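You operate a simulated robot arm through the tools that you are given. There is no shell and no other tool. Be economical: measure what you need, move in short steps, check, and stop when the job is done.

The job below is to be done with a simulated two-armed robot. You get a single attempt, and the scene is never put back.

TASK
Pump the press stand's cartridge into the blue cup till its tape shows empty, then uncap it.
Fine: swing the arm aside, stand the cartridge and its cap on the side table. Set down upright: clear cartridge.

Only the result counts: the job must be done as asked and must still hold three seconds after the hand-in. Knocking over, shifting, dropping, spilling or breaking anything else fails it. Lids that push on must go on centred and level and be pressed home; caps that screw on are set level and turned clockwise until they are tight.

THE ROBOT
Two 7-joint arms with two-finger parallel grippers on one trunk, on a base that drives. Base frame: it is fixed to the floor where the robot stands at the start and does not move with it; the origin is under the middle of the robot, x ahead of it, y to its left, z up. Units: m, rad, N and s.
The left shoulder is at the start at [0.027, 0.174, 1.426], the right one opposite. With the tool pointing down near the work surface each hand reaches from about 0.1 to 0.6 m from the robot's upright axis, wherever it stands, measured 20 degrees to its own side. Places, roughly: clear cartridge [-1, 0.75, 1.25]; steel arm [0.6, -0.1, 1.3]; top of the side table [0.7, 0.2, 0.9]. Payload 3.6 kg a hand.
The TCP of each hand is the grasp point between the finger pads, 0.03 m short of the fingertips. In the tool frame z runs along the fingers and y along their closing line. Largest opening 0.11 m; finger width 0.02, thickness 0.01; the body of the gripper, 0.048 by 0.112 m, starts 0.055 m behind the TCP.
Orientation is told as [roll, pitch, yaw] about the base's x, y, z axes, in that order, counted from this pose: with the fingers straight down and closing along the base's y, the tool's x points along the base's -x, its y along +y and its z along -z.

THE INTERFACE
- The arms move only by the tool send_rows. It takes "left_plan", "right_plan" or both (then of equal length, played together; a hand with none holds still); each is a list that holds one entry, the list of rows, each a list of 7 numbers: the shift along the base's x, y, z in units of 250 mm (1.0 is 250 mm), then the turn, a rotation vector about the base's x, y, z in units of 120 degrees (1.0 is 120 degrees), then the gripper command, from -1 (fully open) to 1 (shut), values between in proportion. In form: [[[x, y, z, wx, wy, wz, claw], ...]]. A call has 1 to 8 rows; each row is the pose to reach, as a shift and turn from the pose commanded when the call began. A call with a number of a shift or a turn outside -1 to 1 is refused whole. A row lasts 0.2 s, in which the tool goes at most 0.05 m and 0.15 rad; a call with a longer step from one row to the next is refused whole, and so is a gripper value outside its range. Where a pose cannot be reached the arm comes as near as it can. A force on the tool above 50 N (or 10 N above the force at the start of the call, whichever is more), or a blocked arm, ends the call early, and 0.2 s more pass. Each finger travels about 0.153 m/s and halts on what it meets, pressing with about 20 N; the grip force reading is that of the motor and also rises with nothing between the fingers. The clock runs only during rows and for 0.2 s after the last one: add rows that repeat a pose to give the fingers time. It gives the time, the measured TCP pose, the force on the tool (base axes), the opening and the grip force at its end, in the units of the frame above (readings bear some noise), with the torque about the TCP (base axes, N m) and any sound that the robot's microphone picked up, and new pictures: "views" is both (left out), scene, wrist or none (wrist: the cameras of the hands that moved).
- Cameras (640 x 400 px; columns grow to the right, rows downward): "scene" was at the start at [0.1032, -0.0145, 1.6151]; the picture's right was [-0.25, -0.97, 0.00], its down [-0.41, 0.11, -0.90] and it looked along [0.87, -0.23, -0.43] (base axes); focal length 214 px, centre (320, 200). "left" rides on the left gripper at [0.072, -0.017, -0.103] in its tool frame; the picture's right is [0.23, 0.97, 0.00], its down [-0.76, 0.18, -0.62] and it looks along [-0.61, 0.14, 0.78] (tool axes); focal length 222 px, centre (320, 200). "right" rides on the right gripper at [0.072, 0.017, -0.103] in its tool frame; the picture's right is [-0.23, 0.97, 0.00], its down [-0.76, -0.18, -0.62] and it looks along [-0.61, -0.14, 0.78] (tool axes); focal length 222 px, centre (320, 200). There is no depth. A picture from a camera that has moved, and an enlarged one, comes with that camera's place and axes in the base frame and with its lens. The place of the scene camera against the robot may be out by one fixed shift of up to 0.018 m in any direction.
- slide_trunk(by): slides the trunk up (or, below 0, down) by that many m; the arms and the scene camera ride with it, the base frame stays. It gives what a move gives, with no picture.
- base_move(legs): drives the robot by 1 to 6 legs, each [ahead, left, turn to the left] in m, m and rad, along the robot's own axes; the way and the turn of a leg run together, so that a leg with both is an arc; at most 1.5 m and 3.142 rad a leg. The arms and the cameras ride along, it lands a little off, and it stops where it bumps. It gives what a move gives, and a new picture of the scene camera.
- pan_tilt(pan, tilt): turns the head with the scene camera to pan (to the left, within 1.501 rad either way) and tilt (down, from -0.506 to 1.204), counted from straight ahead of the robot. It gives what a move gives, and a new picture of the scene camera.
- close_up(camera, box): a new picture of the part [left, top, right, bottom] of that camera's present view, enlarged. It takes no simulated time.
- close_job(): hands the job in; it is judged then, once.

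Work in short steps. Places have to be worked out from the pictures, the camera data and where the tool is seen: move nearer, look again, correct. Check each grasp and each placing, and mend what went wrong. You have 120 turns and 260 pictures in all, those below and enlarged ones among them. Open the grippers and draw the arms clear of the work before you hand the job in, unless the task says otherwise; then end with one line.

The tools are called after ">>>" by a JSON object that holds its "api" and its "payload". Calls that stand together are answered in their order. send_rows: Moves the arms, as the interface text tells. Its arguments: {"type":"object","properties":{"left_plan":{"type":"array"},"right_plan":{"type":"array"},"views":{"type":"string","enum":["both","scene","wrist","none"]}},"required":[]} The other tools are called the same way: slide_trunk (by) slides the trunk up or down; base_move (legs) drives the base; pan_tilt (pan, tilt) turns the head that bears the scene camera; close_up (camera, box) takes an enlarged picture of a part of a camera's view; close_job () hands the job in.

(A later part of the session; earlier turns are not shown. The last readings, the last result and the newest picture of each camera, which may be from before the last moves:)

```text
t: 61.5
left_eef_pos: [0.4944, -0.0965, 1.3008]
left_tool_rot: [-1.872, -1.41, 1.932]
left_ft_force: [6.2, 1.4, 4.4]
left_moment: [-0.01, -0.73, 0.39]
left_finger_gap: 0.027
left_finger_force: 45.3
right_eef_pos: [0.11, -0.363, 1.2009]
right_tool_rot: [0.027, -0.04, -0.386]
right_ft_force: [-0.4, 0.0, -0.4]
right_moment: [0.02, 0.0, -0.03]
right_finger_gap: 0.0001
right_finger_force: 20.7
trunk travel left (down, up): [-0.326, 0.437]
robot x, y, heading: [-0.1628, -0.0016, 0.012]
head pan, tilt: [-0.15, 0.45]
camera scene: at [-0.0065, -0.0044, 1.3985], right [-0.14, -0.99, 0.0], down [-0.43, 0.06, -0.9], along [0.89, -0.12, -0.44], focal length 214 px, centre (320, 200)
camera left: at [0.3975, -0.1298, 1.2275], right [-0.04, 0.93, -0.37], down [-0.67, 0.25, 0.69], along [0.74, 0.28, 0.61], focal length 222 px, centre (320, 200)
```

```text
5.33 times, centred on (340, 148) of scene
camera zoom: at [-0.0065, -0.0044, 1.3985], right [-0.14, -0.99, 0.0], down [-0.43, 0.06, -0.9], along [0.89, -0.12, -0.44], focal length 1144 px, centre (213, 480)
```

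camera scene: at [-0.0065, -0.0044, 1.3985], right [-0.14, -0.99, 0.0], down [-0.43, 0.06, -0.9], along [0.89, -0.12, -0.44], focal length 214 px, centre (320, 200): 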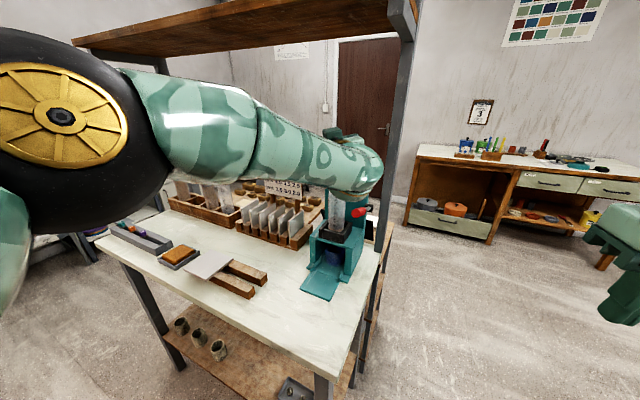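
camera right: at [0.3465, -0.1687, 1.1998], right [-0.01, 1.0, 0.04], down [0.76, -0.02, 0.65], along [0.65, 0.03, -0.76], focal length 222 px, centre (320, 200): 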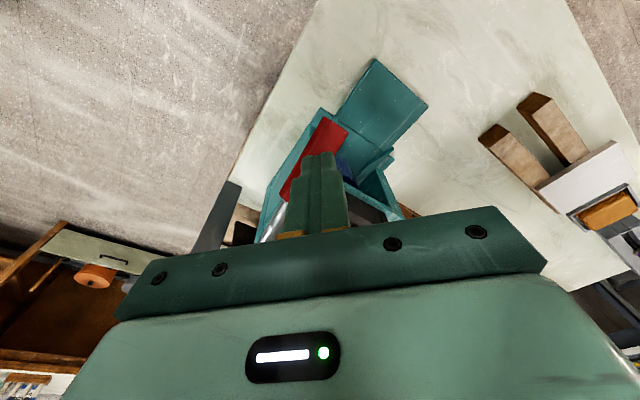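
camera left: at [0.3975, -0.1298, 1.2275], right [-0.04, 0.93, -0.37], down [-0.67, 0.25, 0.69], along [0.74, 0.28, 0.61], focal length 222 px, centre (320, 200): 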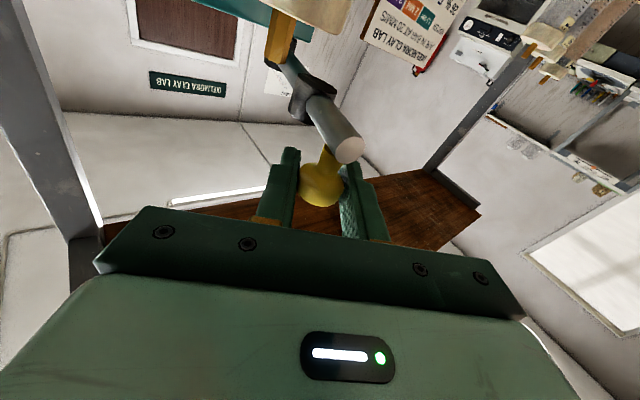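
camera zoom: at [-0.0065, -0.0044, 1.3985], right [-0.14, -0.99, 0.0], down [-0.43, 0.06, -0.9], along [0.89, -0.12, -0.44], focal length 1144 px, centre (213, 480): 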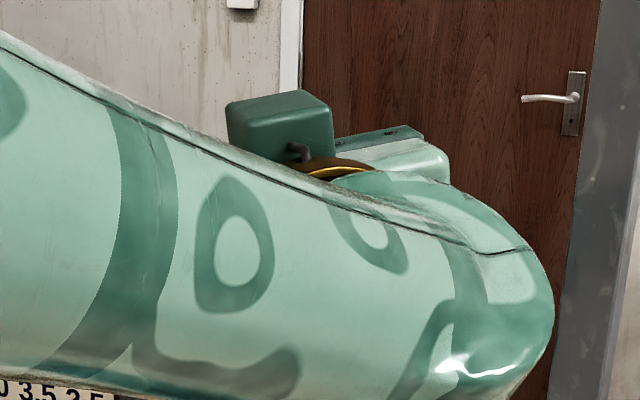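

The brass nipple is visible right next to the approaching hub. I continue the last ~18° slowly, watching force.

>>> {"api": "send_rows", "payload": {"left_plan": [[[-0.014, -0.04, 0, 0, 0, 0, 1], [-0.024, -0.082, 0, 0, 0, 0, 1], [-0.028, -0.112, 0, 0, 0, 0, 1], [-0.03, -0.142, 0, 0, 0, 0, 1]]], "views": "wrist"}}

>>> {"api": "close_up", "payload": {"camera": "left", "box": [220, 0, 420, 125]}}

```text
t: 62.5
left_eef_pos: [0.4885, -0.1283, 1.3001]
left_tool_rot: [-1.865, -1.408, 1.929]
left_ft_force: [1.7, 4.4, 0.6]
left_moment: [-0.13, -0.72, 0.59]
left_finger_gap: 0.0271
left_finger_force: 45.3
right_eef_pos: [0.1091, -0.3604, 1.2011]
right_tool_rot: [0.027, -0.041, -0.386]
right_ft_force: [-0.8, -0.2, 0.3]
right_moment: [0.02, -0.03, 0.02]
right_finger_gap: 0.0
right_finger_force: 20.3
trunk travel left (down, up): [-0.326, 0.437]
robot x, y, heading: [-0.168, -0.0003, 0.011]
head pan, tilt: [-0.15, 0.45]
camera left: at [0.3895, -0.163, 1.2275], right [-0.04, 0.93, -0.37], down [-0.67, 0.25, 0.69], along [0.74, 0.28, 0.61], focal length 222 px, centre (320, 200)
```

left: 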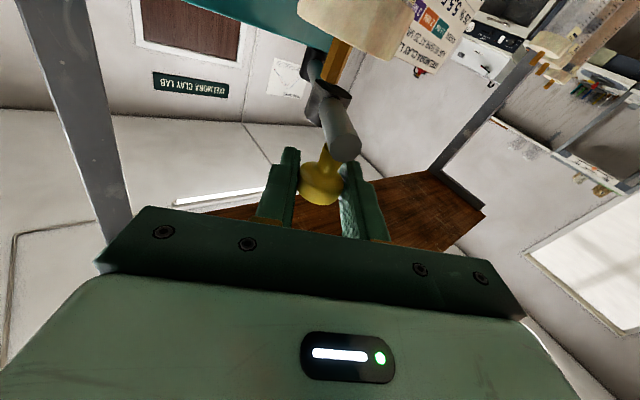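

```text
3.20 times, centred on (320, 62) of left
camera zoom: at [0.3895, -0.163, 1.2275], right [-0.04, 0.93, -0.37], down [-0.67, 0.25, 0.69], along [0.74, 0.28, 0.61], focal length 711 px, centre (320, 640)
```

zoom: 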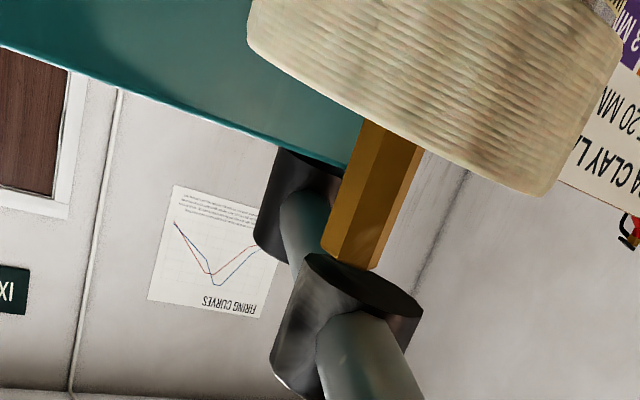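

The hub is now almost above the nipple, about 5 mm short. I nudge another 3–4°.

>>> {"api": "send_rows", "payload": {"left_plan": [[[0, -0.02, 0, 0, 0, 0, 1], [0, -0.038, 0, 0, 0, 0, 1], [0, -0.038, 0, 0, 0, 0, 1]]], "views": "none"}}

>>> {"api": "close_up", "payload": {"camera": "left", "box": [220, 0, 420, 125]}}

```text
t: 63.3
left_eef_pos: [0.4875, -0.136, 1.3011]
left_tool_rot: [-1.875, -1.41, 1.934]
left_ft_force: [-0.5, 3.2, 2.3]
left_moment: [0.0, -0.73, 0.49]
left_finger_gap: 0.0268
left_finger_force: 45.1
left hand out of reach, approached as far as the arm can: row 2
right_eef_pos: [0.1086, -0.3617, 1.2011]
right_tool_rot: [0.026, -0.044, -0.386]
right_ft_force: [-0.3, 0.8, 0.8]
right_moment: [-0.04, 0.02, 0.01]
right_finger_gap: 0.0
right_finger_force: 20.2
trunk travel left (down, up): [-0.326, 0.437]
robot x, y, heading: [-0.1613, -0.0027, 0.018]
head pan, tilt: [-0.15, 0.45]
```

```text
3.20 times, centred on (320, 62) of left
camera zoom: at [0.3889, -0.1707, 1.2273], right [-0.04, 0.93, -0.37], down [-0.67, 0.25, 0.69], along [0.74, 0.28, 0.61], focal length 711 px, centre (320, 640)
```

zoom: 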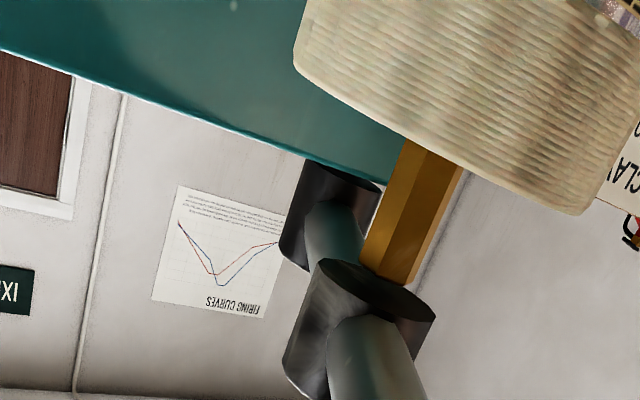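

The hub is over the nipple to within ~2 mm. I open the fingers and withdraw straight back.

>>> {"api": "send_rows", "payload": {"left_plan": [[[0, 0, 0, 0, 0, 0, -0.3], [0, 0, 0, 0, 0, 0, -0.3], [-0.08, 0.0, 0, 0, 0, 0, -0.3], [-0.2, 0.0, 0, 0, 0, 0, -0.3], [-0.32, 0.08, 0, 0, 0, 0, -0.3], [-0.4, 0.22, 0, 0, 0, 0, -0.3], [-0.45, 0.38, 0, 0, 0, 0, -0.3]]], "views": "scene"}}

>>> {"api": "close_up", "payload": {"camera": "scene", "box": [280, 110, 400, 185]}}

```text
t: 64.9
left_eef_pos: [0.3744, -0.0422, 1.3004]
left_tool_rot: [-1.872, -1.407, 1.935]
left_ft_force: [0.2, -0.2, -0.1]
left_moment: [0.01, -0.01, -0.01]
left_finger_gap: 0.0716
left_finger_force: 0.1
right_eef_pos: [0.1073, -0.3617, 1.2021]
right_tool_rot: [0.023, -0.044, -0.388]
right_ft_force: [0.2, -0.8, 0.9]
right_moment: [0.01, 0.0, 0.02]
right_finger_gap: 0.0
right_finger_force: 19.9
trunk travel left (down, up): [-0.326, 0.437]
robot x, y, heading: [-0.1648, -0.0044, 0.014]
head pan, tilt: [-0.15, 0.45]
camera scene: at [-0.0074, -0.0029, 1.3986], right [-0.14, -0.99, 0.0], down [-0.43, 0.06, -0.9], along [0.89, -0.12, -0.44], focal length 214 px, centre (320, 200)
```

scene: 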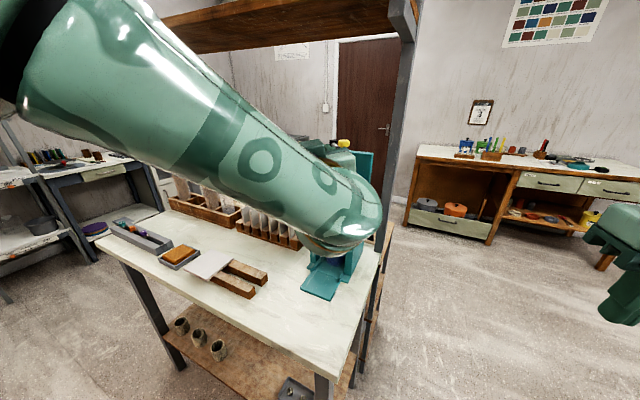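

```text
5.33 times, centred on (340, 148) of scene
camera zoom: at [-0.0074, -0.0029, 1.3986], right [-0.14, -0.99, 0.0], down [-0.43, 0.06, -0.9], along [0.89, -0.12, -0.44], focal length 1144 px, centre (213, 480)
```

zoom: 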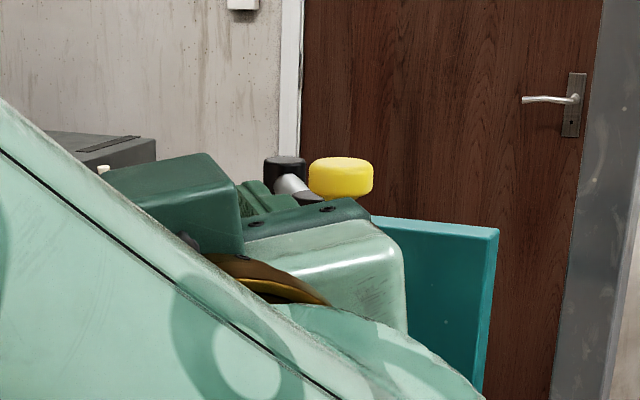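

The arm stayed over the cap. I move the left hand out to the left, clear of the head.

>>> {"api": "send_rows", "payload": {"left_plan": [[[-0.03, 0.18, 0, 0, 0, 0, -0.3], [-0.06, 0.36, 0, 0, 0, 0, -0.3], [-0.1, 0.54, 0, 0, 0, 0, -0.3], [-0.15, 0.72, 0, 0, 0, 0, -0.3], [-0.2, 0.9, 0, 0, 0, 0, -0.3], [-0.25, 1.0, 0, 0, 0, 0, -0.3]]], "views": "scene"}}

>>> {"api": "close_up", "payload": {"camera": "scene", "box": [280, 110, 400, 185]}}

```text
t: 66.3
left_eef_pos: [0.3631, 0.1223, 1.3075]
left_tool_rot: [-1.711, -1.417, 1.799]
left_ft_force: [-0.8, 0.2, 0.0]
left_moment: [-0.03, 0.0, 0.0]
left_finger_gap: 0.0717
left_finger_force: 0.1
left hand out of reach, approached as far as the arm can: row 4, 5, 6
right_eef_pos: [0.1071, -0.3636, 1.2024]
right_tool_rot: [0.025, -0.042, -0.387]
right_ft_force: [-0.3, 0.9, -1.1]
right_moment: [0.02, -0.02, 0.02]
right_finger_gap: 0.0
right_finger_force: 19.5
trunk travel left (down, up): [-0.326, 0.437]
robot x, y, heading: [-0.1616, 0.0, 0.019]
head pan, tilt: [-0.15, 0.45]
camera scene: at [-0.0075, -0.0052, 1.3986], right [-0.14, -0.99, 0.0], down [-0.43, 0.06, -0.9], along [0.89, -0.12, -0.44], focal length 214 px, centre (320, 200)
```

scene: 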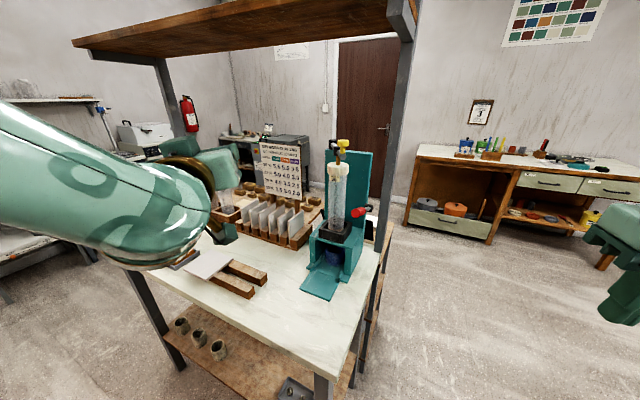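

```text
5.33 times, centred on (340, 148) of scene
camera zoom: at [-0.0075, -0.0052, 1.3986], right [-0.14, -0.99, 0.0], down [-0.43, 0.06, -0.9], along [0.89, -0.12, -0.44], focal length 1144 px, centre (213, 480)
```

zoom: 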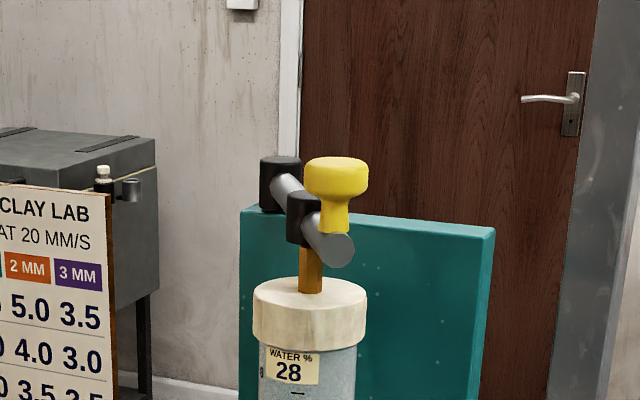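

The hub now sits squarely on the brass nipple. I drive forward again to pump with the right hand.

>>> {"api": "base_move", "payload": {"legs": [[0.155, 0, 0]]}}

>>> {"api": "close_up", "payload": {"camera": "scene", "box": [310, 235, 390, 285]}}

```text
t: 67.7
left_eef_pos: [0.5206, 0.1267, 1.3086]
left_tool_rot: [-1.701, -1.414, 1.792]
left_ft_force: [0.4, 0.0, -0.7]
left_moment: [0.01, -0.02, 0.01]
left_finger_gap: 0.0715
left_finger_force: 0.0
right_eef_pos: [0.2678, -0.3594, 1.2003]
right_tool_rot: [0.026, -0.043, -0.383]
right_ft_force: [-0.4, -0.8, -0.5]
right_moment: [-0.02, 0.02, 0.0]
right_finger_gap: 0.0002
right_finger_force: 20.0
trunk travel left (down, up): [-0.326, 0.437]
robot x, y, heading: [-0.0059, 0.0031, 0.018]
head pan, tilt: [-0.15, 0.45]
camera scene: at [0.1514, -0.0013, 1.3984], right [-0.13, -0.99, 0.0], down [-0.43, 0.06, -0.9], along [0.89, -0.12, -0.44], focal length 214 px, centre (320, 200)
```

scene: 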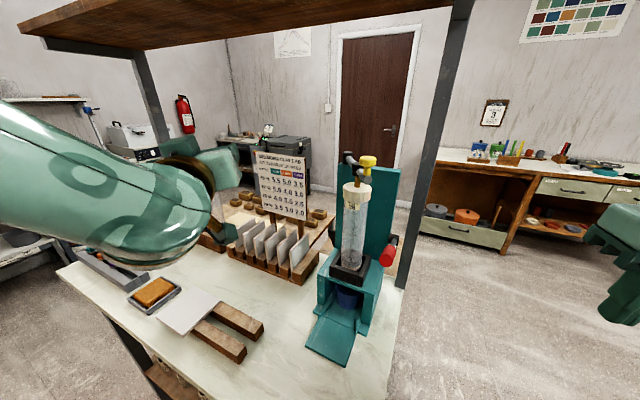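

```text
8.00 times, centred on (350, 260) of scene
camera zoom: at [0.1514, -0.0013, 1.3984], right [-0.13, -0.99, 0.0], down [-0.43, 0.06, -0.9], along [0.89, -0.12, -0.44], focal length 1716 px, centre (80, -280)
```

zoom: 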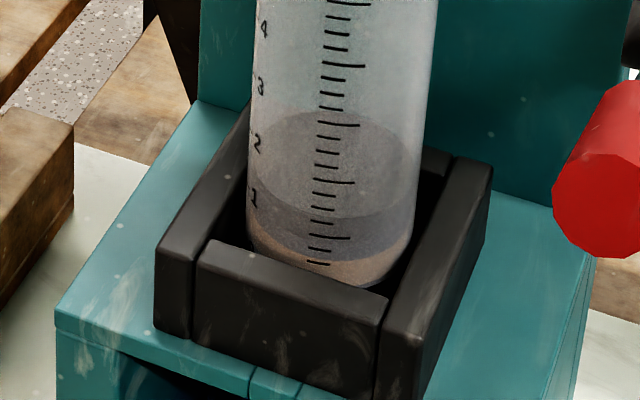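

Now I bring the closed right fingers back over the handle.

>>> {"api": "send_rows", "payload": {"right_plan": [[[0.1, 0.12, 0.04, 0, 0, 0.05, 1], [0.2, 0.25, 0.08, 0, 0, 0.1, 1], [0.3, 0.38, 0.08, 0, 0, 0.15, 1], [0.4, 0.51, 0.08, 0, 0, 0.2, 1], [0.5, 0.64, 0.08, 0, 0, 0.25, 1], [0.58, 0.73, 0.06, 0, 0, 0.298, 1], [0.622, 0.785, 0.0, 0, 0, 0.298, 1]]], "views": "wrist"}}

```text
t: 69.3
left_eef_pos: [0.5204, 0.1272, 1.3078]
left_tool_rot: [-1.705, -1.415, 1.796]
left_ft_force: [1.0, -0.1, 0.6]
left_moment: [-0.02, -0.01, 0.01]
left_finger_gap: 0.0716
left_finger_force: 0.1
right_eef_pos: [0.4232, -0.1636, 1.1996]
right_tool_rot: [0.026, -0.041, 0.239]
right_ft_force: [-0.6, -0.4, -1.6]
right_moment: [0.03, 0.0, -0.01]
right_finger_gap: 0.0
right_finger_force: 20.4
trunk travel left (down, up): [-0.326, 0.437]
robot x, y, heading: [-0.006, 0.0038, 0.019]
head pan, tilt: [-0.15, 0.45]
camera right: at [0.3466, -0.1681, 1.2998], right [-0.01, 1.0, 0.04], down [0.76, -0.01, 0.65], along [0.65, 0.03, -0.76], focal length 222 px, centre (320, 200)
```

right: 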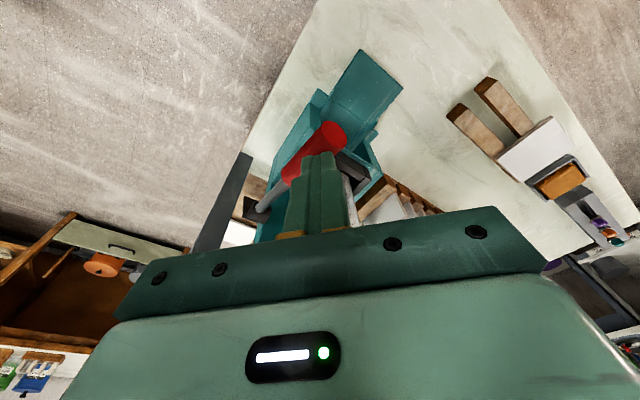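

I press a full stroke, keeping slightly outward to stay clear of the knob.

>>> {"api": "send_rows", "payload": {"right_plan": [[[-0.03, 0.02, -0.12, 0, 0, 0, 1], [-0.03, 0.02, -0.24, 0, 0, 0, 1], [-0.03, 0.01, -0.34, 0, 0, 0, 1], [-0.03, 0.0, -0.4, 0, 0, 0, 1], [-0.03, 0, -0.4, 0, 0, 0, 1]]], "views": "none"}}

>>> {"api": "close_up", "payload": {"camera": "scene", "box": [300, 150, 420, 290]}}

>>> {"api": "close_up", "payload": {"camera": "scene", "box": [310, 235, 390, 285]}}

```text
t: 70.5
left_eef_pos: [0.5184, 0.1272, 1.3095]
left_tool_rot: [-1.709, -1.414, 1.801]
left_ft_force: [-0.4, 0.4, -0.1]
left_moment: [0.0, 0.01, -0.04]
left_finger_gap: 0.0716
left_finger_force: 0.1
right_eef_pos: [0.4128, -0.168, 1.099]
right_tool_rot: [0.026, -0.043, 0.239]
right_ft_force: [-1.2, -0.1, 3.2]
right_moment: [-0.02, -0.01, 0.02]
right_finger_gap: 0.0
right_finger_force: 20.2
trunk travel left (down, up): [-0.326, 0.437]
robot x, y, heading: [-0.0078, 0.0063, 0.016]
head pan, tilt: [-0.15, 0.45]
```

```text
2.86 times, centred on (360, 220) of scene
camera zoom: at [0.1495, -0.0011, 1.3986], right [-0.13, -0.99, 0.0], down [-0.43, 0.06, -0.9], along [0.89, -0.12, -0.44], focal length 613 px, centre (206, 143)
```

zoom: 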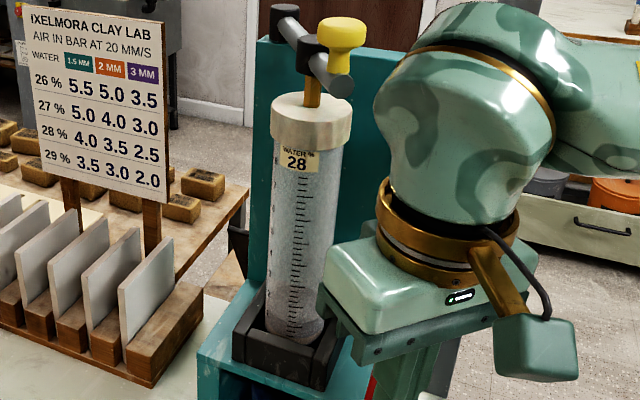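

```text
8.00 times, centred on (350, 260) of scene
camera zoom: at [0.1495, -0.0011, 1.3986], right [-0.13, -0.99, 0.0], down [-0.43, 0.06, -0.9], along [0.89, -0.12, -0.44], focal length 1716 px, centre (80, -280)
```

zoom: 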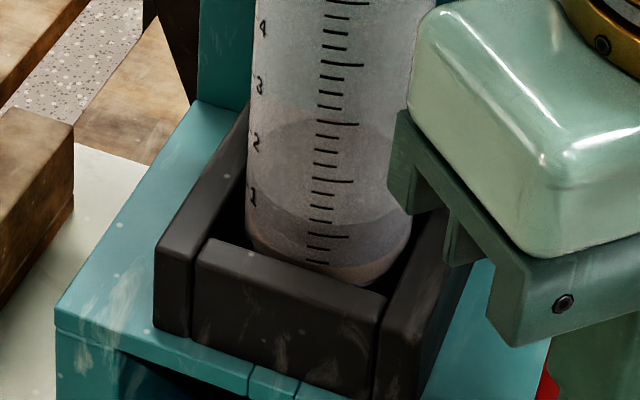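

The level seems to have changed; I release, and make another stroke to compare.

>>> {"api": "send_rows", "payload": {"right_plan": [[[0, 0, 0.15, 0, 0, 0, 1], [0, 0.02, 0.28, 0, 0, 0, 1], [0, 0.02, 0.42, 0, 0, 0, 1]]], "views": "none"}}

>>> {"api": "close_up", "payload": {"camera": "scene", "box": [310, 235, 390, 285]}}

```text
t: 71.3
left_eef_pos: [0.5183, 0.1275, 1.3089]
left_tool_rot: [-1.712, -1.413, 1.804]
left_ft_force: [0.0, 0.1, -0.5]
left_moment: [0.01, 0.03, -0.02]
left_finger_gap: 0.0715
left_finger_force: 0.0
right_eef_pos: [0.4151, -0.1593, 1.2045]
right_tool_rot: [0.027, -0.044, 0.241]
right_ft_force: [0.8, 0.4, -0.5]
right_moment: [-0.02, -0.01, 0.0]
right_finger_gap: 0.0001
right_finger_force: 19.7
trunk travel left (down, up): [-0.326, 0.437]
robot x, y, heading: [-0.0038, 0.0015, 0.015]
head pan, tilt: [-0.15, 0.45]
```

```text
8.00 times, centred on (350, 260) of scene
camera zoom: at [0.1492, -0.001, 1.3987], right [-0.13, -0.99, 0.0], down [-0.43, 0.06, -0.9], along [0.89, -0.12, -0.44], focal length 1716 px, centre (80, -280)
```

zoom: 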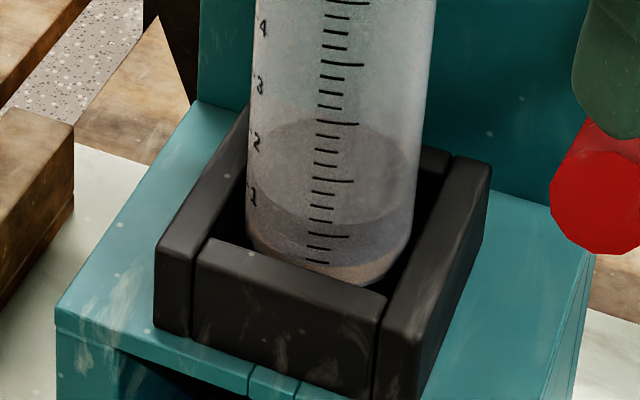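

It works: the plunger dropped about 0.15 mark per stroke. I pump on.

>>> {"api": "send_rows", "payload": {"right_plan": [[[-0.0, 0.0, -0.14, 0, 0, 0, 1], [0, 0, -0.28, 0, 0, 0, 1], [0, -0.02, -0.38, 0, 0, 0, 1], [0, -0.03, -0.42, 0, 0, 0, 1], [0, -0.02, -0.3, 0, 0, 0, 1], [0, 0, -0.15, 0, 0, 0, 1], [0, 0, 0, 0, 0, 0, 1]]], "views": "none"}}

>>> {"api": "send_rows", "payload": {"right_plan": [[[-0.0, 0.0, -0.14, 0, 0, 0, 1], [0, 0, -0.28, 0, 0, 0, 1], [0, -0.02, -0.38, 0, 0, 0, 1], [0, -0.03, -0.42, 0, 0, 0, 1], [0, -0.02, -0.3, 0, 0, 0, 1], [0, 0, -0.15, 0, 0, 0, 1], [0, 0, 0, 0, 0, 0, 1]]], "views": "none"}}

>>> {"api": "close_up", "payload": {"camera": "scene", "box": [310, 235, 390, 285]}}

```text
t: 72.9
left_eef_pos: [0.5189, 0.1273, 1.3089]
left_tool_rot: [-1.712, -1.414, 1.803]
left_ft_force: [-1.2, 0.7, -0.8]
left_moment: [0.01, 0.02, -0.02]
left_finger_gap: 0.0713
left_finger_force: 0.1
right_eef_pos: [0.4136, -0.1564, 1.2079]
right_tool_rot: [0.026, -0.042, 0.237]
right_ft_force: [-0.4, -0.3, -0.5]
right_moment: [0.0, 0.0, 0.03]
right_finger_gap: 0.0001
right_finger_force: 20.0
trunk travel left (down, up): [-0.326, 0.437]
robot x, y, heading: [-0.0067, 0.0055, 0.017]
head pan, tilt: [-0.15, 0.45]
```

```text
t: 74.5
left_eef_pos: [0.5189, 0.1279, 1.3092]
left_tool_rot: [-1.711, -1.413, 1.803]
left_ft_force: [-1.2, -1.0, 0.6]
left_moment: [0.03, -0.02, 0.04]
left_finger_gap: 0.0717
left_finger_force: 0.1
right_eef_pos: [0.4157, -0.1572, 1.2081]
right_tool_rot: [0.026, -0.042, 0.241]
right_ft_force: [0.3, -0.4, -0.3]
right_moment: [0.0, -0.03, 0.0]
right_finger_gap: 0.0002
right_finger_force: 19.5
trunk travel left (down, up): [-0.326, 0.437]
robot x, y, heading: [-0.005, 0.0011, 0.014]
head pan, tilt: [-0.15, 0.45]
```

```text
8.00 times, centred on (350, 260) of scene
camera zoom: at [0.1492, -0.0009, 1.3987], right [-0.13, -0.99, 0.0], down [-0.43, 0.06, -0.9], along [0.89, -0.12, -0.44], focal length 1716 px, centre (80, -280)
```

zoom: 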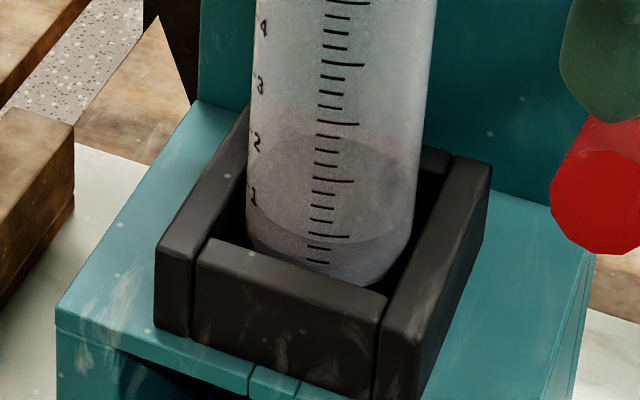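

The clay under the plunger seems gone. I give one more stroke to confirm no further change.

>>> {"api": "send_rows", "payload": {"right_plan": [[[-0.0, 0.0, -0.14, 0, 0, 0, 1], [0, 0, -0.28, 0, 0, 0, 1], [0, -0.02, -0.38, 0, 0, 0, 1], [0, -0.03, -0.42, 0, 0, 0, 1], [0, -0.02, -0.3, 0, 0, 0, 1], [0, 0, -0.15, 0, 0, 0, 1], [0, 0, 0, 0, 0, 0, 1]]], "views": "none"}}

>>> {"api": "close_up", "payload": {"camera": "scene", "box": [310, 235, 390, 285]}}

>>> {"api": "close_up", "payload": {"camera": "scene", "box": [300, 260, 396, 320]}}

```text
t: 76.1
left_eef_pos: [0.5188, 0.1259, 1.3091]
left_tool_rot: [-1.711, -1.413, 1.805]
left_ft_force: [-0.4, 0.6, -0.5]
left_moment: [0.0, 0.02, 0.01]
left_finger_gap: 0.0717
left_finger_force: 0.0
right_eef_pos: [0.4143, -0.1582, 1.2074]
right_tool_rot: [0.026, -0.045, 0.24]
right_ft_force: [0.5, -0.1, 0.6]
right_moment: [0.01, 0.04, -0.02]
right_finger_gap: 0.0
right_finger_force: 19.9
trunk travel left (down, up): [-0.326, 0.437]
robot x, y, heading: [-0.0073, 0.0026, 0.012]
head pan, tilt: [-0.15, 0.45]
```

```text
8.00 times, centred on (350, 260) of scene
camera zoom: at [0.149, -0.0011, 1.3987], right [-0.13, -0.99, 0.0], down [-0.43, 0.06, -0.9], along [0.89, -0.12, -0.44], focal length 1716 px, centre (80, -280)
```

zoom: 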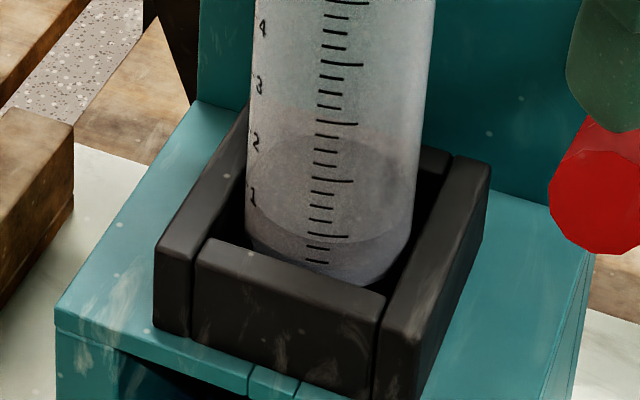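

```text
6.67 times, centred on (348, 290) of scene
camera zoom: at [0.149, -0.0011, 1.3987], right [-0.13, -0.99, 0.0], down [-0.43, 0.06, -0.9], along [0.89, -0.12, -0.44], focal length 1430 px, centre (133, -400)
```

zoom: 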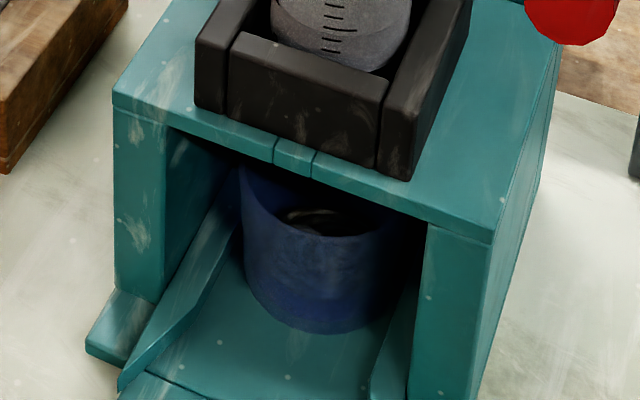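

No further change: it is empty, and the clay is in the cup. Now the arm goes aside: I move the right hand away and back the base off for the left hand.

>>> {"api": "send_rows", "payload": {"right_plan": [[[-0.1, -0.12, 0.02, 0, 0, -0.05, 1], [-0.2, -0.25, 0.02, 0, 0, -0.1, 1], [-0.3, -0.38, 0.02, 0, 0, -0.15, 1], [-0.4, -0.51, 0.02, 0, 0, -0.2, 1], [-0.5, -0.64, 0.02, 0, 0, -0.25, 1], [-0.6, -0.78, 0.0, 0, 0, -0.298, 1]]], "views": "none"}}

>>> {"api": "base_move", "payload": {"legs": [[-0.155, 0, 0]]}}

>>> {"api": "send_rows", "payload": {"left_plan": [[[0.0, -0.18, -0.01, 0, 0, 0, -0.3], [0.0, -0.36, -0.02, 0, 0, 0, -0.3], [0, -0.54, -0.03, 0, 0, 0, -0.3], [0, -0.72, -0.03, 0, 0, 0, -0.3], [0.04, -0.88, -0.03, 0, 0, 0, -0.3], [0.1, -1.0, -0.03, 0, 0, 0, -0.3]]], "views": "wrist"}}

```text
t: 77.5
left_eef_pos: [0.5195, 0.1263, 1.3097]
left_tool_rot: [-1.714, -1.416, 1.808]
left_ft_force: [1.1, 0.1, -0.6]
left_moment: [0.02, -0.01, -0.01]
left_finger_gap: 0.0716
left_finger_force: 0.0
right_eef_pos: [0.2636, -0.3526, 1.2074]
right_tool_rot: [0.028, -0.043, -0.387]
right_ft_force: [-1.0, 0.6, 0.4]
right_moment: [0.0, 0.01, -0.01]
right_finger_gap: 0.0
right_finger_force: 19.8
trunk travel left (down, up): [-0.326, 0.437]
robot x, y, heading: [-0.0054, 0.0052, 0.018]
head pan, tilt: [-0.15, 0.45]
```

```text
t: 78.9
left_eef_pos: [0.3594, 0.124, 1.3091]
left_tool_rot: [-1.716, -1.414, 1.806]
left_ft_force: [0.2, 0.6, 0.1]
left_moment: [-0.01, -0.01, 0.0]
left_finger_gap: 0.0714
left_finger_force: 0.0
right_eef_pos: [0.1066, -0.353, 1.2078]
right_tool_rot: [0.027, -0.044, -0.383]
right_ft_force: [-0.5, -0.5, -0.2]
right_moment: [0.0, -0.03, 0.02]
right_finger_gap: 0.0
right_finger_force: 20.3
trunk travel left (down, up): [-0.326, 0.437]
robot x, y, heading: [-0.1614, -0.0042, 0.014]
head pan, tilt: [-0.15, 0.45]
camera scene: at [-0.0099, -0.0038, 1.3988], right [-0.13, -0.99, 0.0], down [-0.43, 0.06, -0.9], along [0.89, -0.12, -0.43], focal length 214 px, centre (320, 200)
```

scene: 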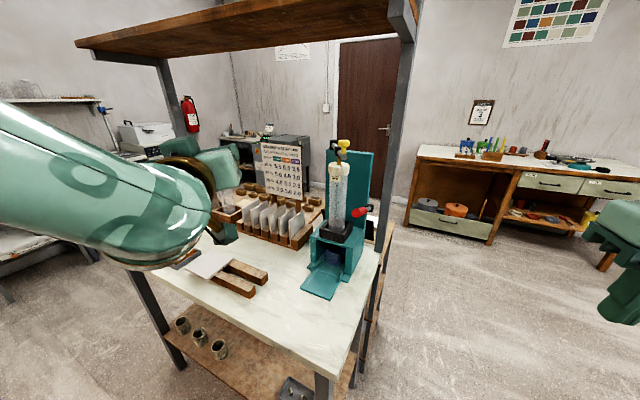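

```text
t: 80.3
left_eef_pos: [0.3836, -0.1259, 1.3011]
left_tool_rot: [-1.702, -1.415, 1.795]
left_ft_force: [0.4, -0.3, -0.3]
left_moment: [0.0, 0.0, 0.01]
left_finger_gap: 0.0713
left_finger_force: 0.0
right_eef_pos: [0.1084, -0.3534, 1.2062]
right_tool_rot: [0.027, -0.042, -0.384]
right_ft_force: [0.1, 0.3, -0.9]
right_moment: [-0.03, 0.0, 0.0]
right_finger_gap: 0.0
right_finger_force: 20.7
trunk travel left (down, up): [-0.326, 0.437]
robot x, y, heading: [-0.1651, -0.0031, 0.018]
head pan, tilt: [-0.15, 0.45]
camera left: at [0.2856, -0.1646, 1.2299], right [-0.08, 0.92, -0.37], down [-0.66, 0.23, 0.71], along [0.74, 0.3, 0.59], focal length 222 px, centre (320, 200)
```

left: 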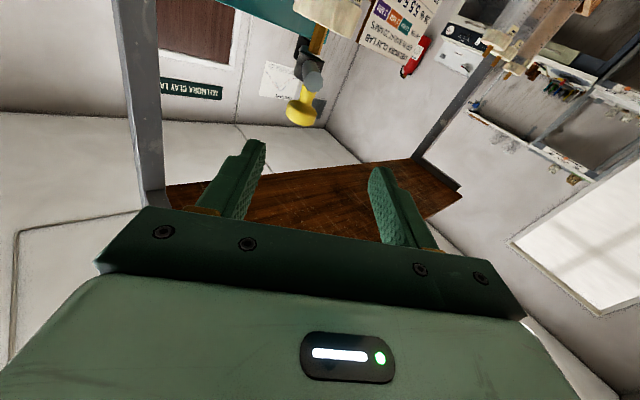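

Knob at ≈[0.4875,-0.138,1.298] as expected. I advance and grip it.

>>> {"api": "send_rows", "payload": {"left_plan": [[[0.14, -0.02, 0, 0, 0, 0, -0.3], [0.28, -0.035, 0, 0, 0, 0, -0.3], [0.4, -0.046, 0, 0, 0, 0, -0.3], [0.4, -0.046, 0, 0, 0, 0, 0.2], [0.4, -0.046, 0, 0, 0, 0, 1], [0.4, -0.046, 0, 0, 0, 0, 1]]], "views": "wrist"}}

```text
t: 81.7
left_eef_pos: [0.4868, -0.131, 1.3014]
left_tool_rot: [-1.701, -1.412, 1.795]
left_ft_force: [3.4, 1.6, 0.4]
left_moment: [-0.08, 0.18, 0.16]
left_finger_gap: 0.0271
left_finger_force: 45.2
left hand out of reach, approached as far as the arm can: row 3, 4, 5, 6
right_eef_pos: [0.1077, -0.3545, 1.2069]
right_tool_rot: [0.026, -0.041, -0.385]
right_ft_force: [-0.9, -0.3, 0.2]
right_moment: [0.01, -0.04, -0.01]
right_finger_gap: 0.0001
right_finger_force: 19.7
trunk travel left (down, up): [-0.326, 0.437]
robot x, y, heading: [-0.1595, -0.0042, 0.019]
head pan, tilt: [-0.15, 0.45]
camera left: at [0.3885, -0.1696, 1.2306], right [-0.08, 0.92, -0.38], down [-0.66, 0.23, 0.71], along [0.74, 0.31, 0.59], focal length 222 px, centre (320, 200)
```

left: 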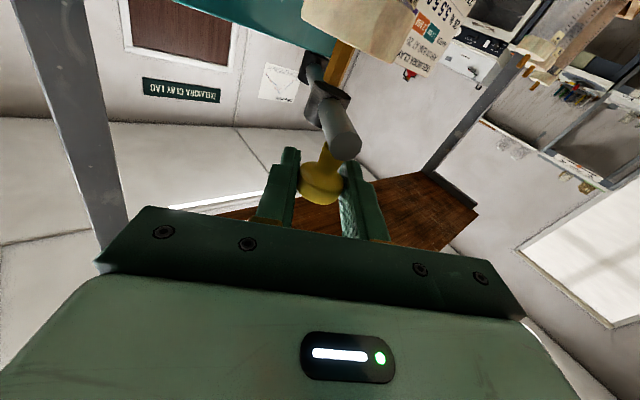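

Gripped. I swing the arm back along the same arc to its original aside position.

>>> {"api": "send_rows", "payload": {"left_plan": [[[0.006, 0.06, 0, 0, 0, 0, 1], [0.02, 0.124, 0, 0, 0, 0, 1], [0.068, 0.244, 0, 0, 0, 0, 1], [0.141, 0.351, 0, 0, 0, 0, 1], [0.237, 0.439, 0, 0, 0, 0, 1], [0.354, 0.492, 0, 0, 0, 0, 1], [0.47, 0.525, 0, 0, 0, 0, 1]]], "views": "both"}}

```text
t: 83.3
left_eef_pos: [0.6043, 0.0001, 1.3023]
left_tool_rot: [-1.701, -1.413, 1.797]
left_ft_force: [-1.9, 3.2, -5.9]
left_moment: [-0.27, -0.18, -0.12]
left_finger_gap: 0.0269
left_finger_force: 44.8
right_eef_pos: [0.1061, -0.3541, 1.2075]
right_tool_rot: [0.027, -0.042, -0.384]
right_ft_force: [-0.2, 0.3, 0.0]
right_moment: [-0.01, -0.02, -0.01]
right_finger_gap: 0.0
right_finger_force: 20.1
trunk travel left (down, up): [-0.326, 0.437]
robot x, y, heading: [-0.1613, -0.0014, 0.012]
head pan, tilt: [-0.15, 0.45]
camera scene: at [-0.0081, -0.0031, 1.3985], right [-0.13, -0.99, 0.0], down [-0.43, 0.06, -0.9], along [0.89, -0.12, -0.44], focal length 214 px, centre (320, 200)
camera left: at [0.5058, -0.0388, 1.231], right [-0.08, 0.92, -0.38], down [-0.66, 0.23, 0.71], along [0.74, 0.31, 0.59], focal length 222 px, centre (320, 200)
```

scene: 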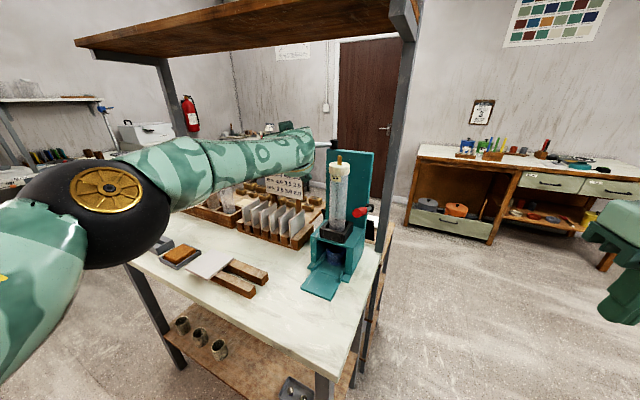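
left: 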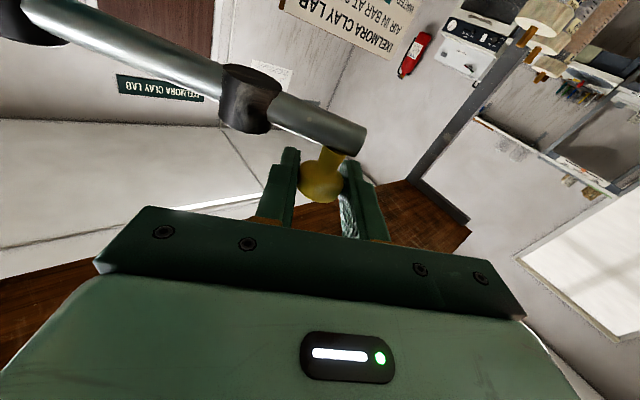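

The arm is aside again. I release the knob and withdraw; next I plan to lift the cartridge with the left hand (fingers horizontal, just below the cap, above the lever handle) out to the free bench area in front.

>>> {"api": "send_rows", "payload": {"left_plan": [[[0, 0, 0, 0, 0, 0, -0.3], [0, 0, 0, 0, 0, 0, -0.3], [-0.1, 0, 0, 0, 0, 0, -0.3], [-0.25, 0.02, 0, 0, 0, 0, -0.3], [-0.4, 0.05, 0, 0, 0, -0.05, -0.6], [-0.55, 0.1, 0, 0, 0, -0.1, -1], [-0.7, 0.15, -0.05, 0, 0, -0.15, -1]]], "views": "both"}}

>>> {"api": "close_up", "payload": {"camera": "scene", "box": [270, 130, 398, 210]}}

>>> {"api": "close_up", "payload": {"camera": "scene", "box": [270, 200, 398, 310]}}

```text
t: 84.9
left_eef_pos: [0.4253, 0.021, 1.325]
left_tool_rot: [-1.465, -1.414, 1.287]
left_ft_force: [0.7, 0.1, 0.1]
left_moment: [0.02, 0.0, -0.02]
left_finger_gap: 0.1098
left_finger_force: 0.0
left hand out of reach, approached as far as the arm can: row 6, 7
right_eef_pos: [0.1055, -0.3528, 1.2084]
right_tool_rot: [0.024, -0.045, -0.386]
right_ft_force: [0.1, 0.1, 0.0]
right_moment: [-0.01, 0.0, -0.02]
right_finger_gap: 0.0
right_finger_force: 20.7
trunk travel left (down, up): [-0.326, 0.437]
robot x, y, heading: [-0.162, -0.0011, 0.012]
head pan, tilt: [-0.15, 0.45]
camera scene: at [-0.01, -0.0018, 1.3989], right [-0.13, -0.99, 0.0], down [-0.43, 0.06, -0.9], along [0.89, -0.12, -0.43], focal length 214 px, centre (320, 200)
camera left: at [0.3178, 0.0126, 1.2576], right [0.16, 0.91, -0.38], down [-0.55, 0.4, 0.73], along [0.82, 0.09, 0.56], focal length 222 px, centre (320, 200)
```

scene: 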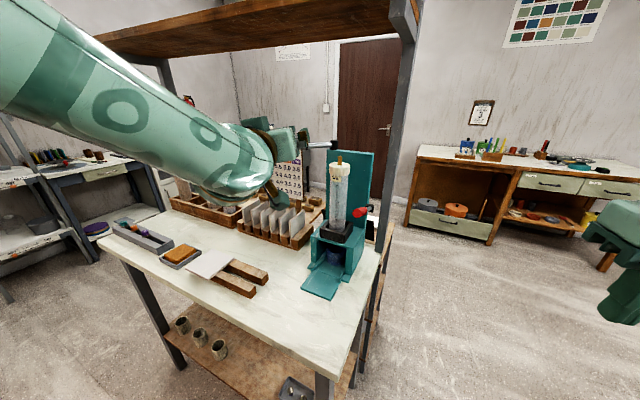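
left: 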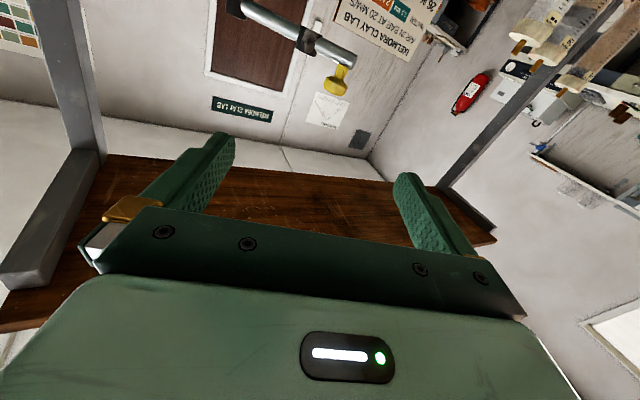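

```text
5.00 times, centred on (334, 170) of scene
camera zoom: at [-0.01, -0.0018, 1.3989], right [-0.13, -0.99, 0.0], down [-0.43, 0.06, -0.9], along [0.89, -0.12, -0.43], focal length 1072 px, centre (250, 350)
```

zoom: 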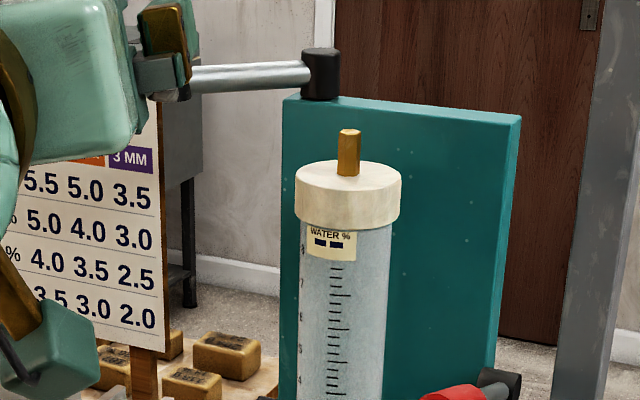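

```text
3.64 times, centred on (334, 255) of scene
camera zoom: at [-0.01, -0.0018, 1.3989], right [-0.13, -0.99, 0.0], down [-0.43, 0.06, -0.9], along [0.89, -0.12, -0.43], focal length 780 px, centre (269, 0)
```

zoom: 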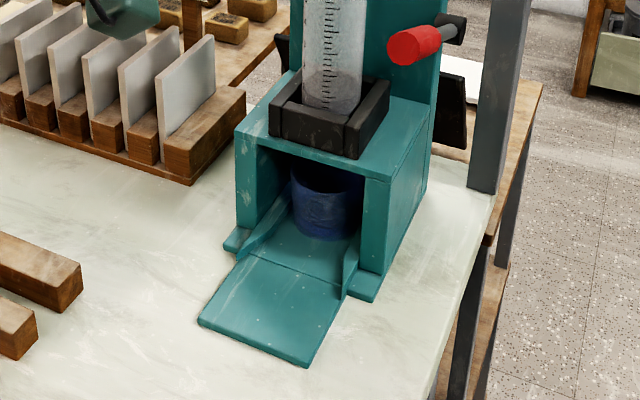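

The label now shows dashes: empty. The cartridge axis is ≈[0.537,-0.138], cap 1.212–1.238, tube Ø≈50 mm. I bring the left hand down to grip height and turn it toward the stand axis.

>>> {"api": "send_rows", "payload": {"left_plan": [[[-0.02, -0.02, -0.12, 0, 0, -0.05, -1], [-0.04, -0.04, -0.26, 0, 0, -0.1, -1], [-0.05, -0.06, -0.4, 0, 0, -0.15, -1], [-0.05, -0.1, -0.54, 0, 0, -0.19, -1], [-0.03, -0.16, -0.58, 0, 0, -0.19, -1]]], "views": "both"}}

```text
t: 86.1
left_eef_pos: [0.3939, -0.0248, 1.2645]
left_tool_rot: [-0.769, -1.258, 0.307]
left_ft_force: [-0.6, -0.8, 0.3]
left_moment: [-0.01, 0.0, 0.02]
left_finger_gap: 0.11
left_finger_force: 0.1
left hand out of reach, approached as far as the arm can: row 1, 2, 3, 4, 5
right_eef_pos: [0.1061, -0.3546, 1.2072]
right_tool_rot: [0.027, -0.044, -0.385]
right_ft_force: [0.0, -1.0, 0.0]
right_moment: [0.04, -0.03, 0.0]
right_finger_gap: 0.0001
right_finger_force: 20.1
trunk travel left (down, up): [-0.326, 0.437]
robot x, y, heading: [-0.1659, -0.0008, 0.019]
head pan, tilt: [-0.15, 0.45]
camera scene: at [-0.0096, -0.0043, 1.3988], right [-0.13, -0.99, 0.0], down [-0.43, 0.06, -0.9], along [0.89, -0.12, -0.43], focal length 214 px, centre (320, 200)
camera left: at [0.2765, 0.0009, 1.2229], right [0.34, 0.84, -0.42], down [-0.24, 0.51, 0.82], along [0.91, -0.18, 0.37], focal length 222 px, centre (320, 200)
```

scene: 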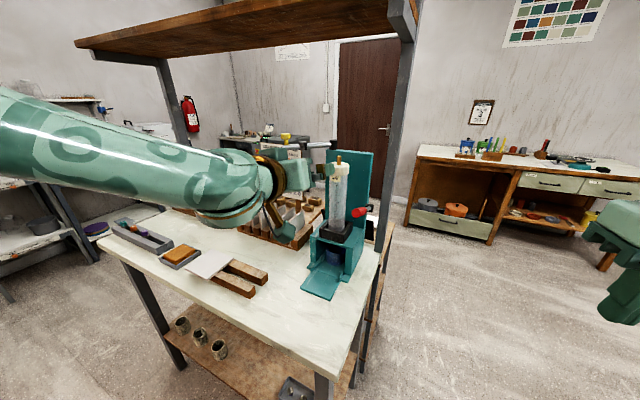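
left: 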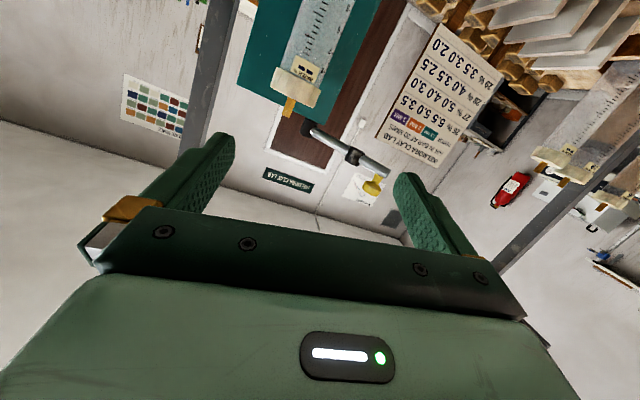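

The left wrist is at a joint limit for that height; lowering the trunk will bring the same posture down. I slide the trunk by -0.11 m.

>>> {"api": "slide_trunk", "payload": {"by": -0.11}}

>>> {"api": "send_rows", "payload": {"left_plan": [[[0.0, 0.0, 0.1, 0.0, -0.02, 0, -1], [0, 0, 0.15, 0, -0.04, 0, -1]]], "views": "both"}}

```text
t: 87.5
left_eef_pos: [0.3993, -0.021, 1.1535]
left_tool_rot: [-0.767, -1.256, 0.306]
left_ft_force: [0.1, -0.1, 0.4]
left_moment: [0.04, 0.04, 0.02]
left_finger_gap: 0.1101
left_finger_force: 0.1
right_eef_pos: [0.1225, -0.3536, 1.0882]
right_tool_rot: [0.005, 0.003, -0.384]
right_ft_force: [-1.2, 0.5, 0.4]
right_moment: [0.03, -0.03, 0.05]
right_finger_gap: 0.0001
right_finger_force: 19.7
trunk travel left (down, up): [-0.216, 0.547]
robot x, y, heading: [-0.1607, 0.0012, 0.014]
head pan, tilt: [-0.15, 0.45]
```

```text
t: 88.1
left_eef_pos: [0.3987, -0.0218, 1.1918]
left_tool_rot: [-0.868, -1.334, 0.402]
left_ft_force: [-0.6, 0.3, -0.3]
left_moment: [0.0, -0.02, 0.0]
left_finger_gap: 0.1102
left_finger_force: 0.1
right_eef_pos: [0.1235, -0.3525, 1.0872]
right_tool_rot: [0.007, 0.005, -0.385]
right_ft_force: [-0.5, 0.7, 0.6]
right_moment: [0.02, 0.0, 0.05]
right_finger_gap: 0.0
right_finger_force: 20.1
trunk travel left (down, up): [-0.216, 0.547]
robot x, y, heading: [-0.1623, -0.0024, 0.011]
head pan, tilt: [-0.15, 0.45]
camera scene: at [0.0411, -0.0034, 1.2857], right [-0.13, -0.99, 0.0], down [-0.43, 0.06, -0.9], along [0.89, -0.12, -0.44], focal length 214 px, centre (320, 200)
camera left: at [0.2865, 0.0036, 1.1404], right [0.37, 0.84, -0.4], down [-0.31, 0.51, 0.8], along [0.88, -0.18, 0.45], focal length 222 px, centre (320, 200)
```

scene: 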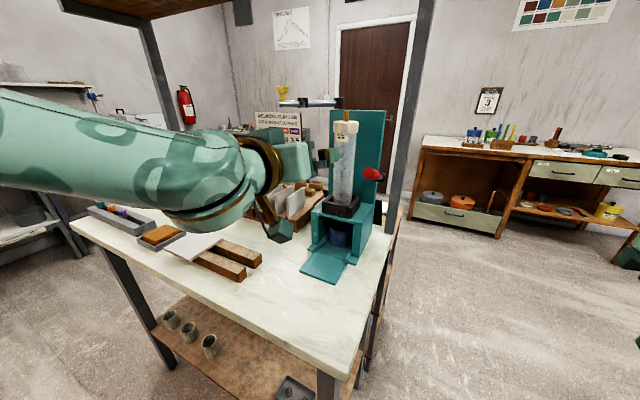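
left: 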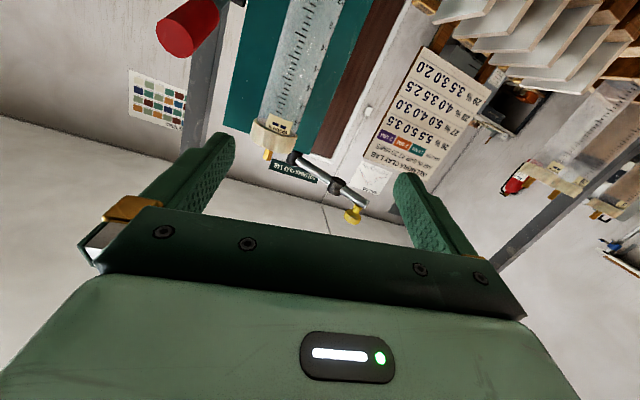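

The cap and tube are well in view between the fingers. I level the hand and move to a pre-grasp 0.1 m short of the tube at z≈1.19.

>>> {"api": "send_rows", "payload": {"left_plan": [[[0.05, -0.07, 0, 0.012, -0.025, 0, -1], [0.1, -0.14, 0, 0.024, -0.05, 0, -1], [0.15, -0.21, 0, 0.036, -0.075, 0, -1], [0.2, -0.277, 0, 0.047, -0.103, 0, -1], [0.2, -0.277, 0, 0.047, -0.103, 0, -1]]], "views": "both"}}

>>> {"api": "close_up", "payload": {"camera": "scene", "box": [260, 90, 420, 190]}}

```text
t: 89.3
left_eef_pos: [0.4528, 0.0085, 1.2267]
left_tool_rot: [-0.845, -1.473, 0.326]
left_ft_force: [0.3, -0.4, -0.5]
left_moment: [0.0, 0.0, -0.08]
left_finger_gap: 0.1098
left_finger_force: 0.1
left hand out of reach, approached as far as the arm can: row 1, 2, 3, 4, 5
right_eef_pos: [0.1274, -0.3529, 1.0856]
right_tool_rot: [0.006, 0.006, -0.383]
right_ft_force: [-0.4, 0.5, 0.1]
right_moment: [0.02, 0.04, 0.0]
right_finger_gap: 0.0
right_finger_force: 19.7
trunk travel left (down, up): [-0.216, 0.547]
robot x, y, heading: [-0.1624, -0.0025, 0.018]
head pan, tilt: [-0.15, 0.45]
camera scene: at [0.0443, -0.0013, 1.2849], right [-0.13, -0.99, 0.0], down [-0.43, 0.06, -0.9], along [0.89, -0.12, -0.44], focal length 214 px, centre (320, 200)
camera left: at [0.3482, 0.0429, 1.1634], right [0.46, 0.84, -0.3], down [-0.38, 0.49, 0.79], along [0.8, -0.25, 0.54], focal length 222 px, centre (320, 200)
```

scene: 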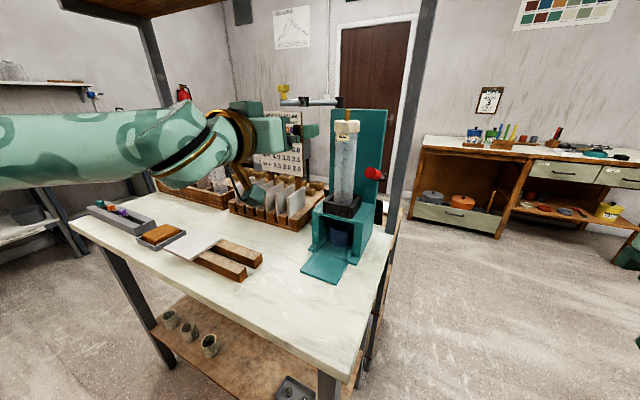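
left: 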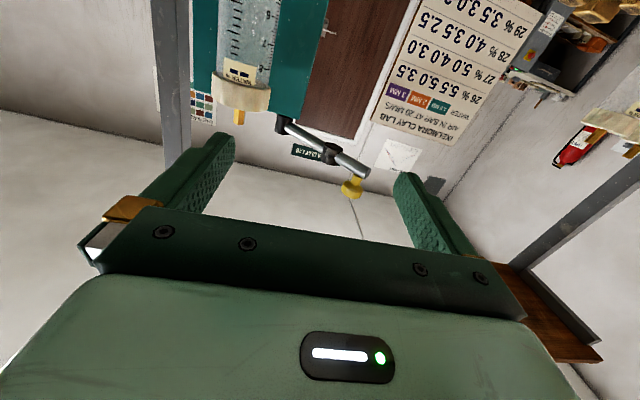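

```text
4.00 times, centred on (340, 140) of scene
camera zoom: at [0.0443, -0.0013, 1.2849], right [-0.13, -0.99, 0.0], down [-0.43, 0.06, -0.9], along [0.89, -0.12, -0.44], focal length 858 px, centre (240, 440)
```

zoom: 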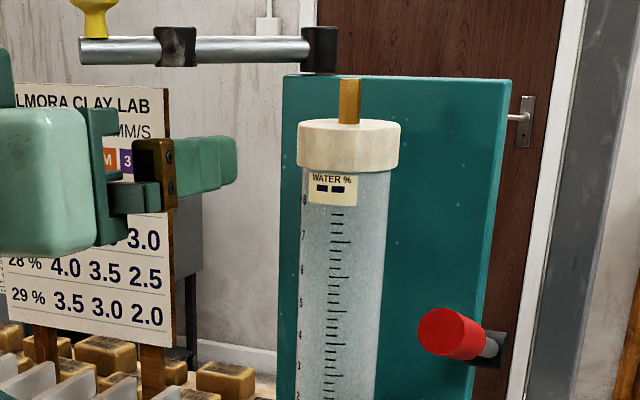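

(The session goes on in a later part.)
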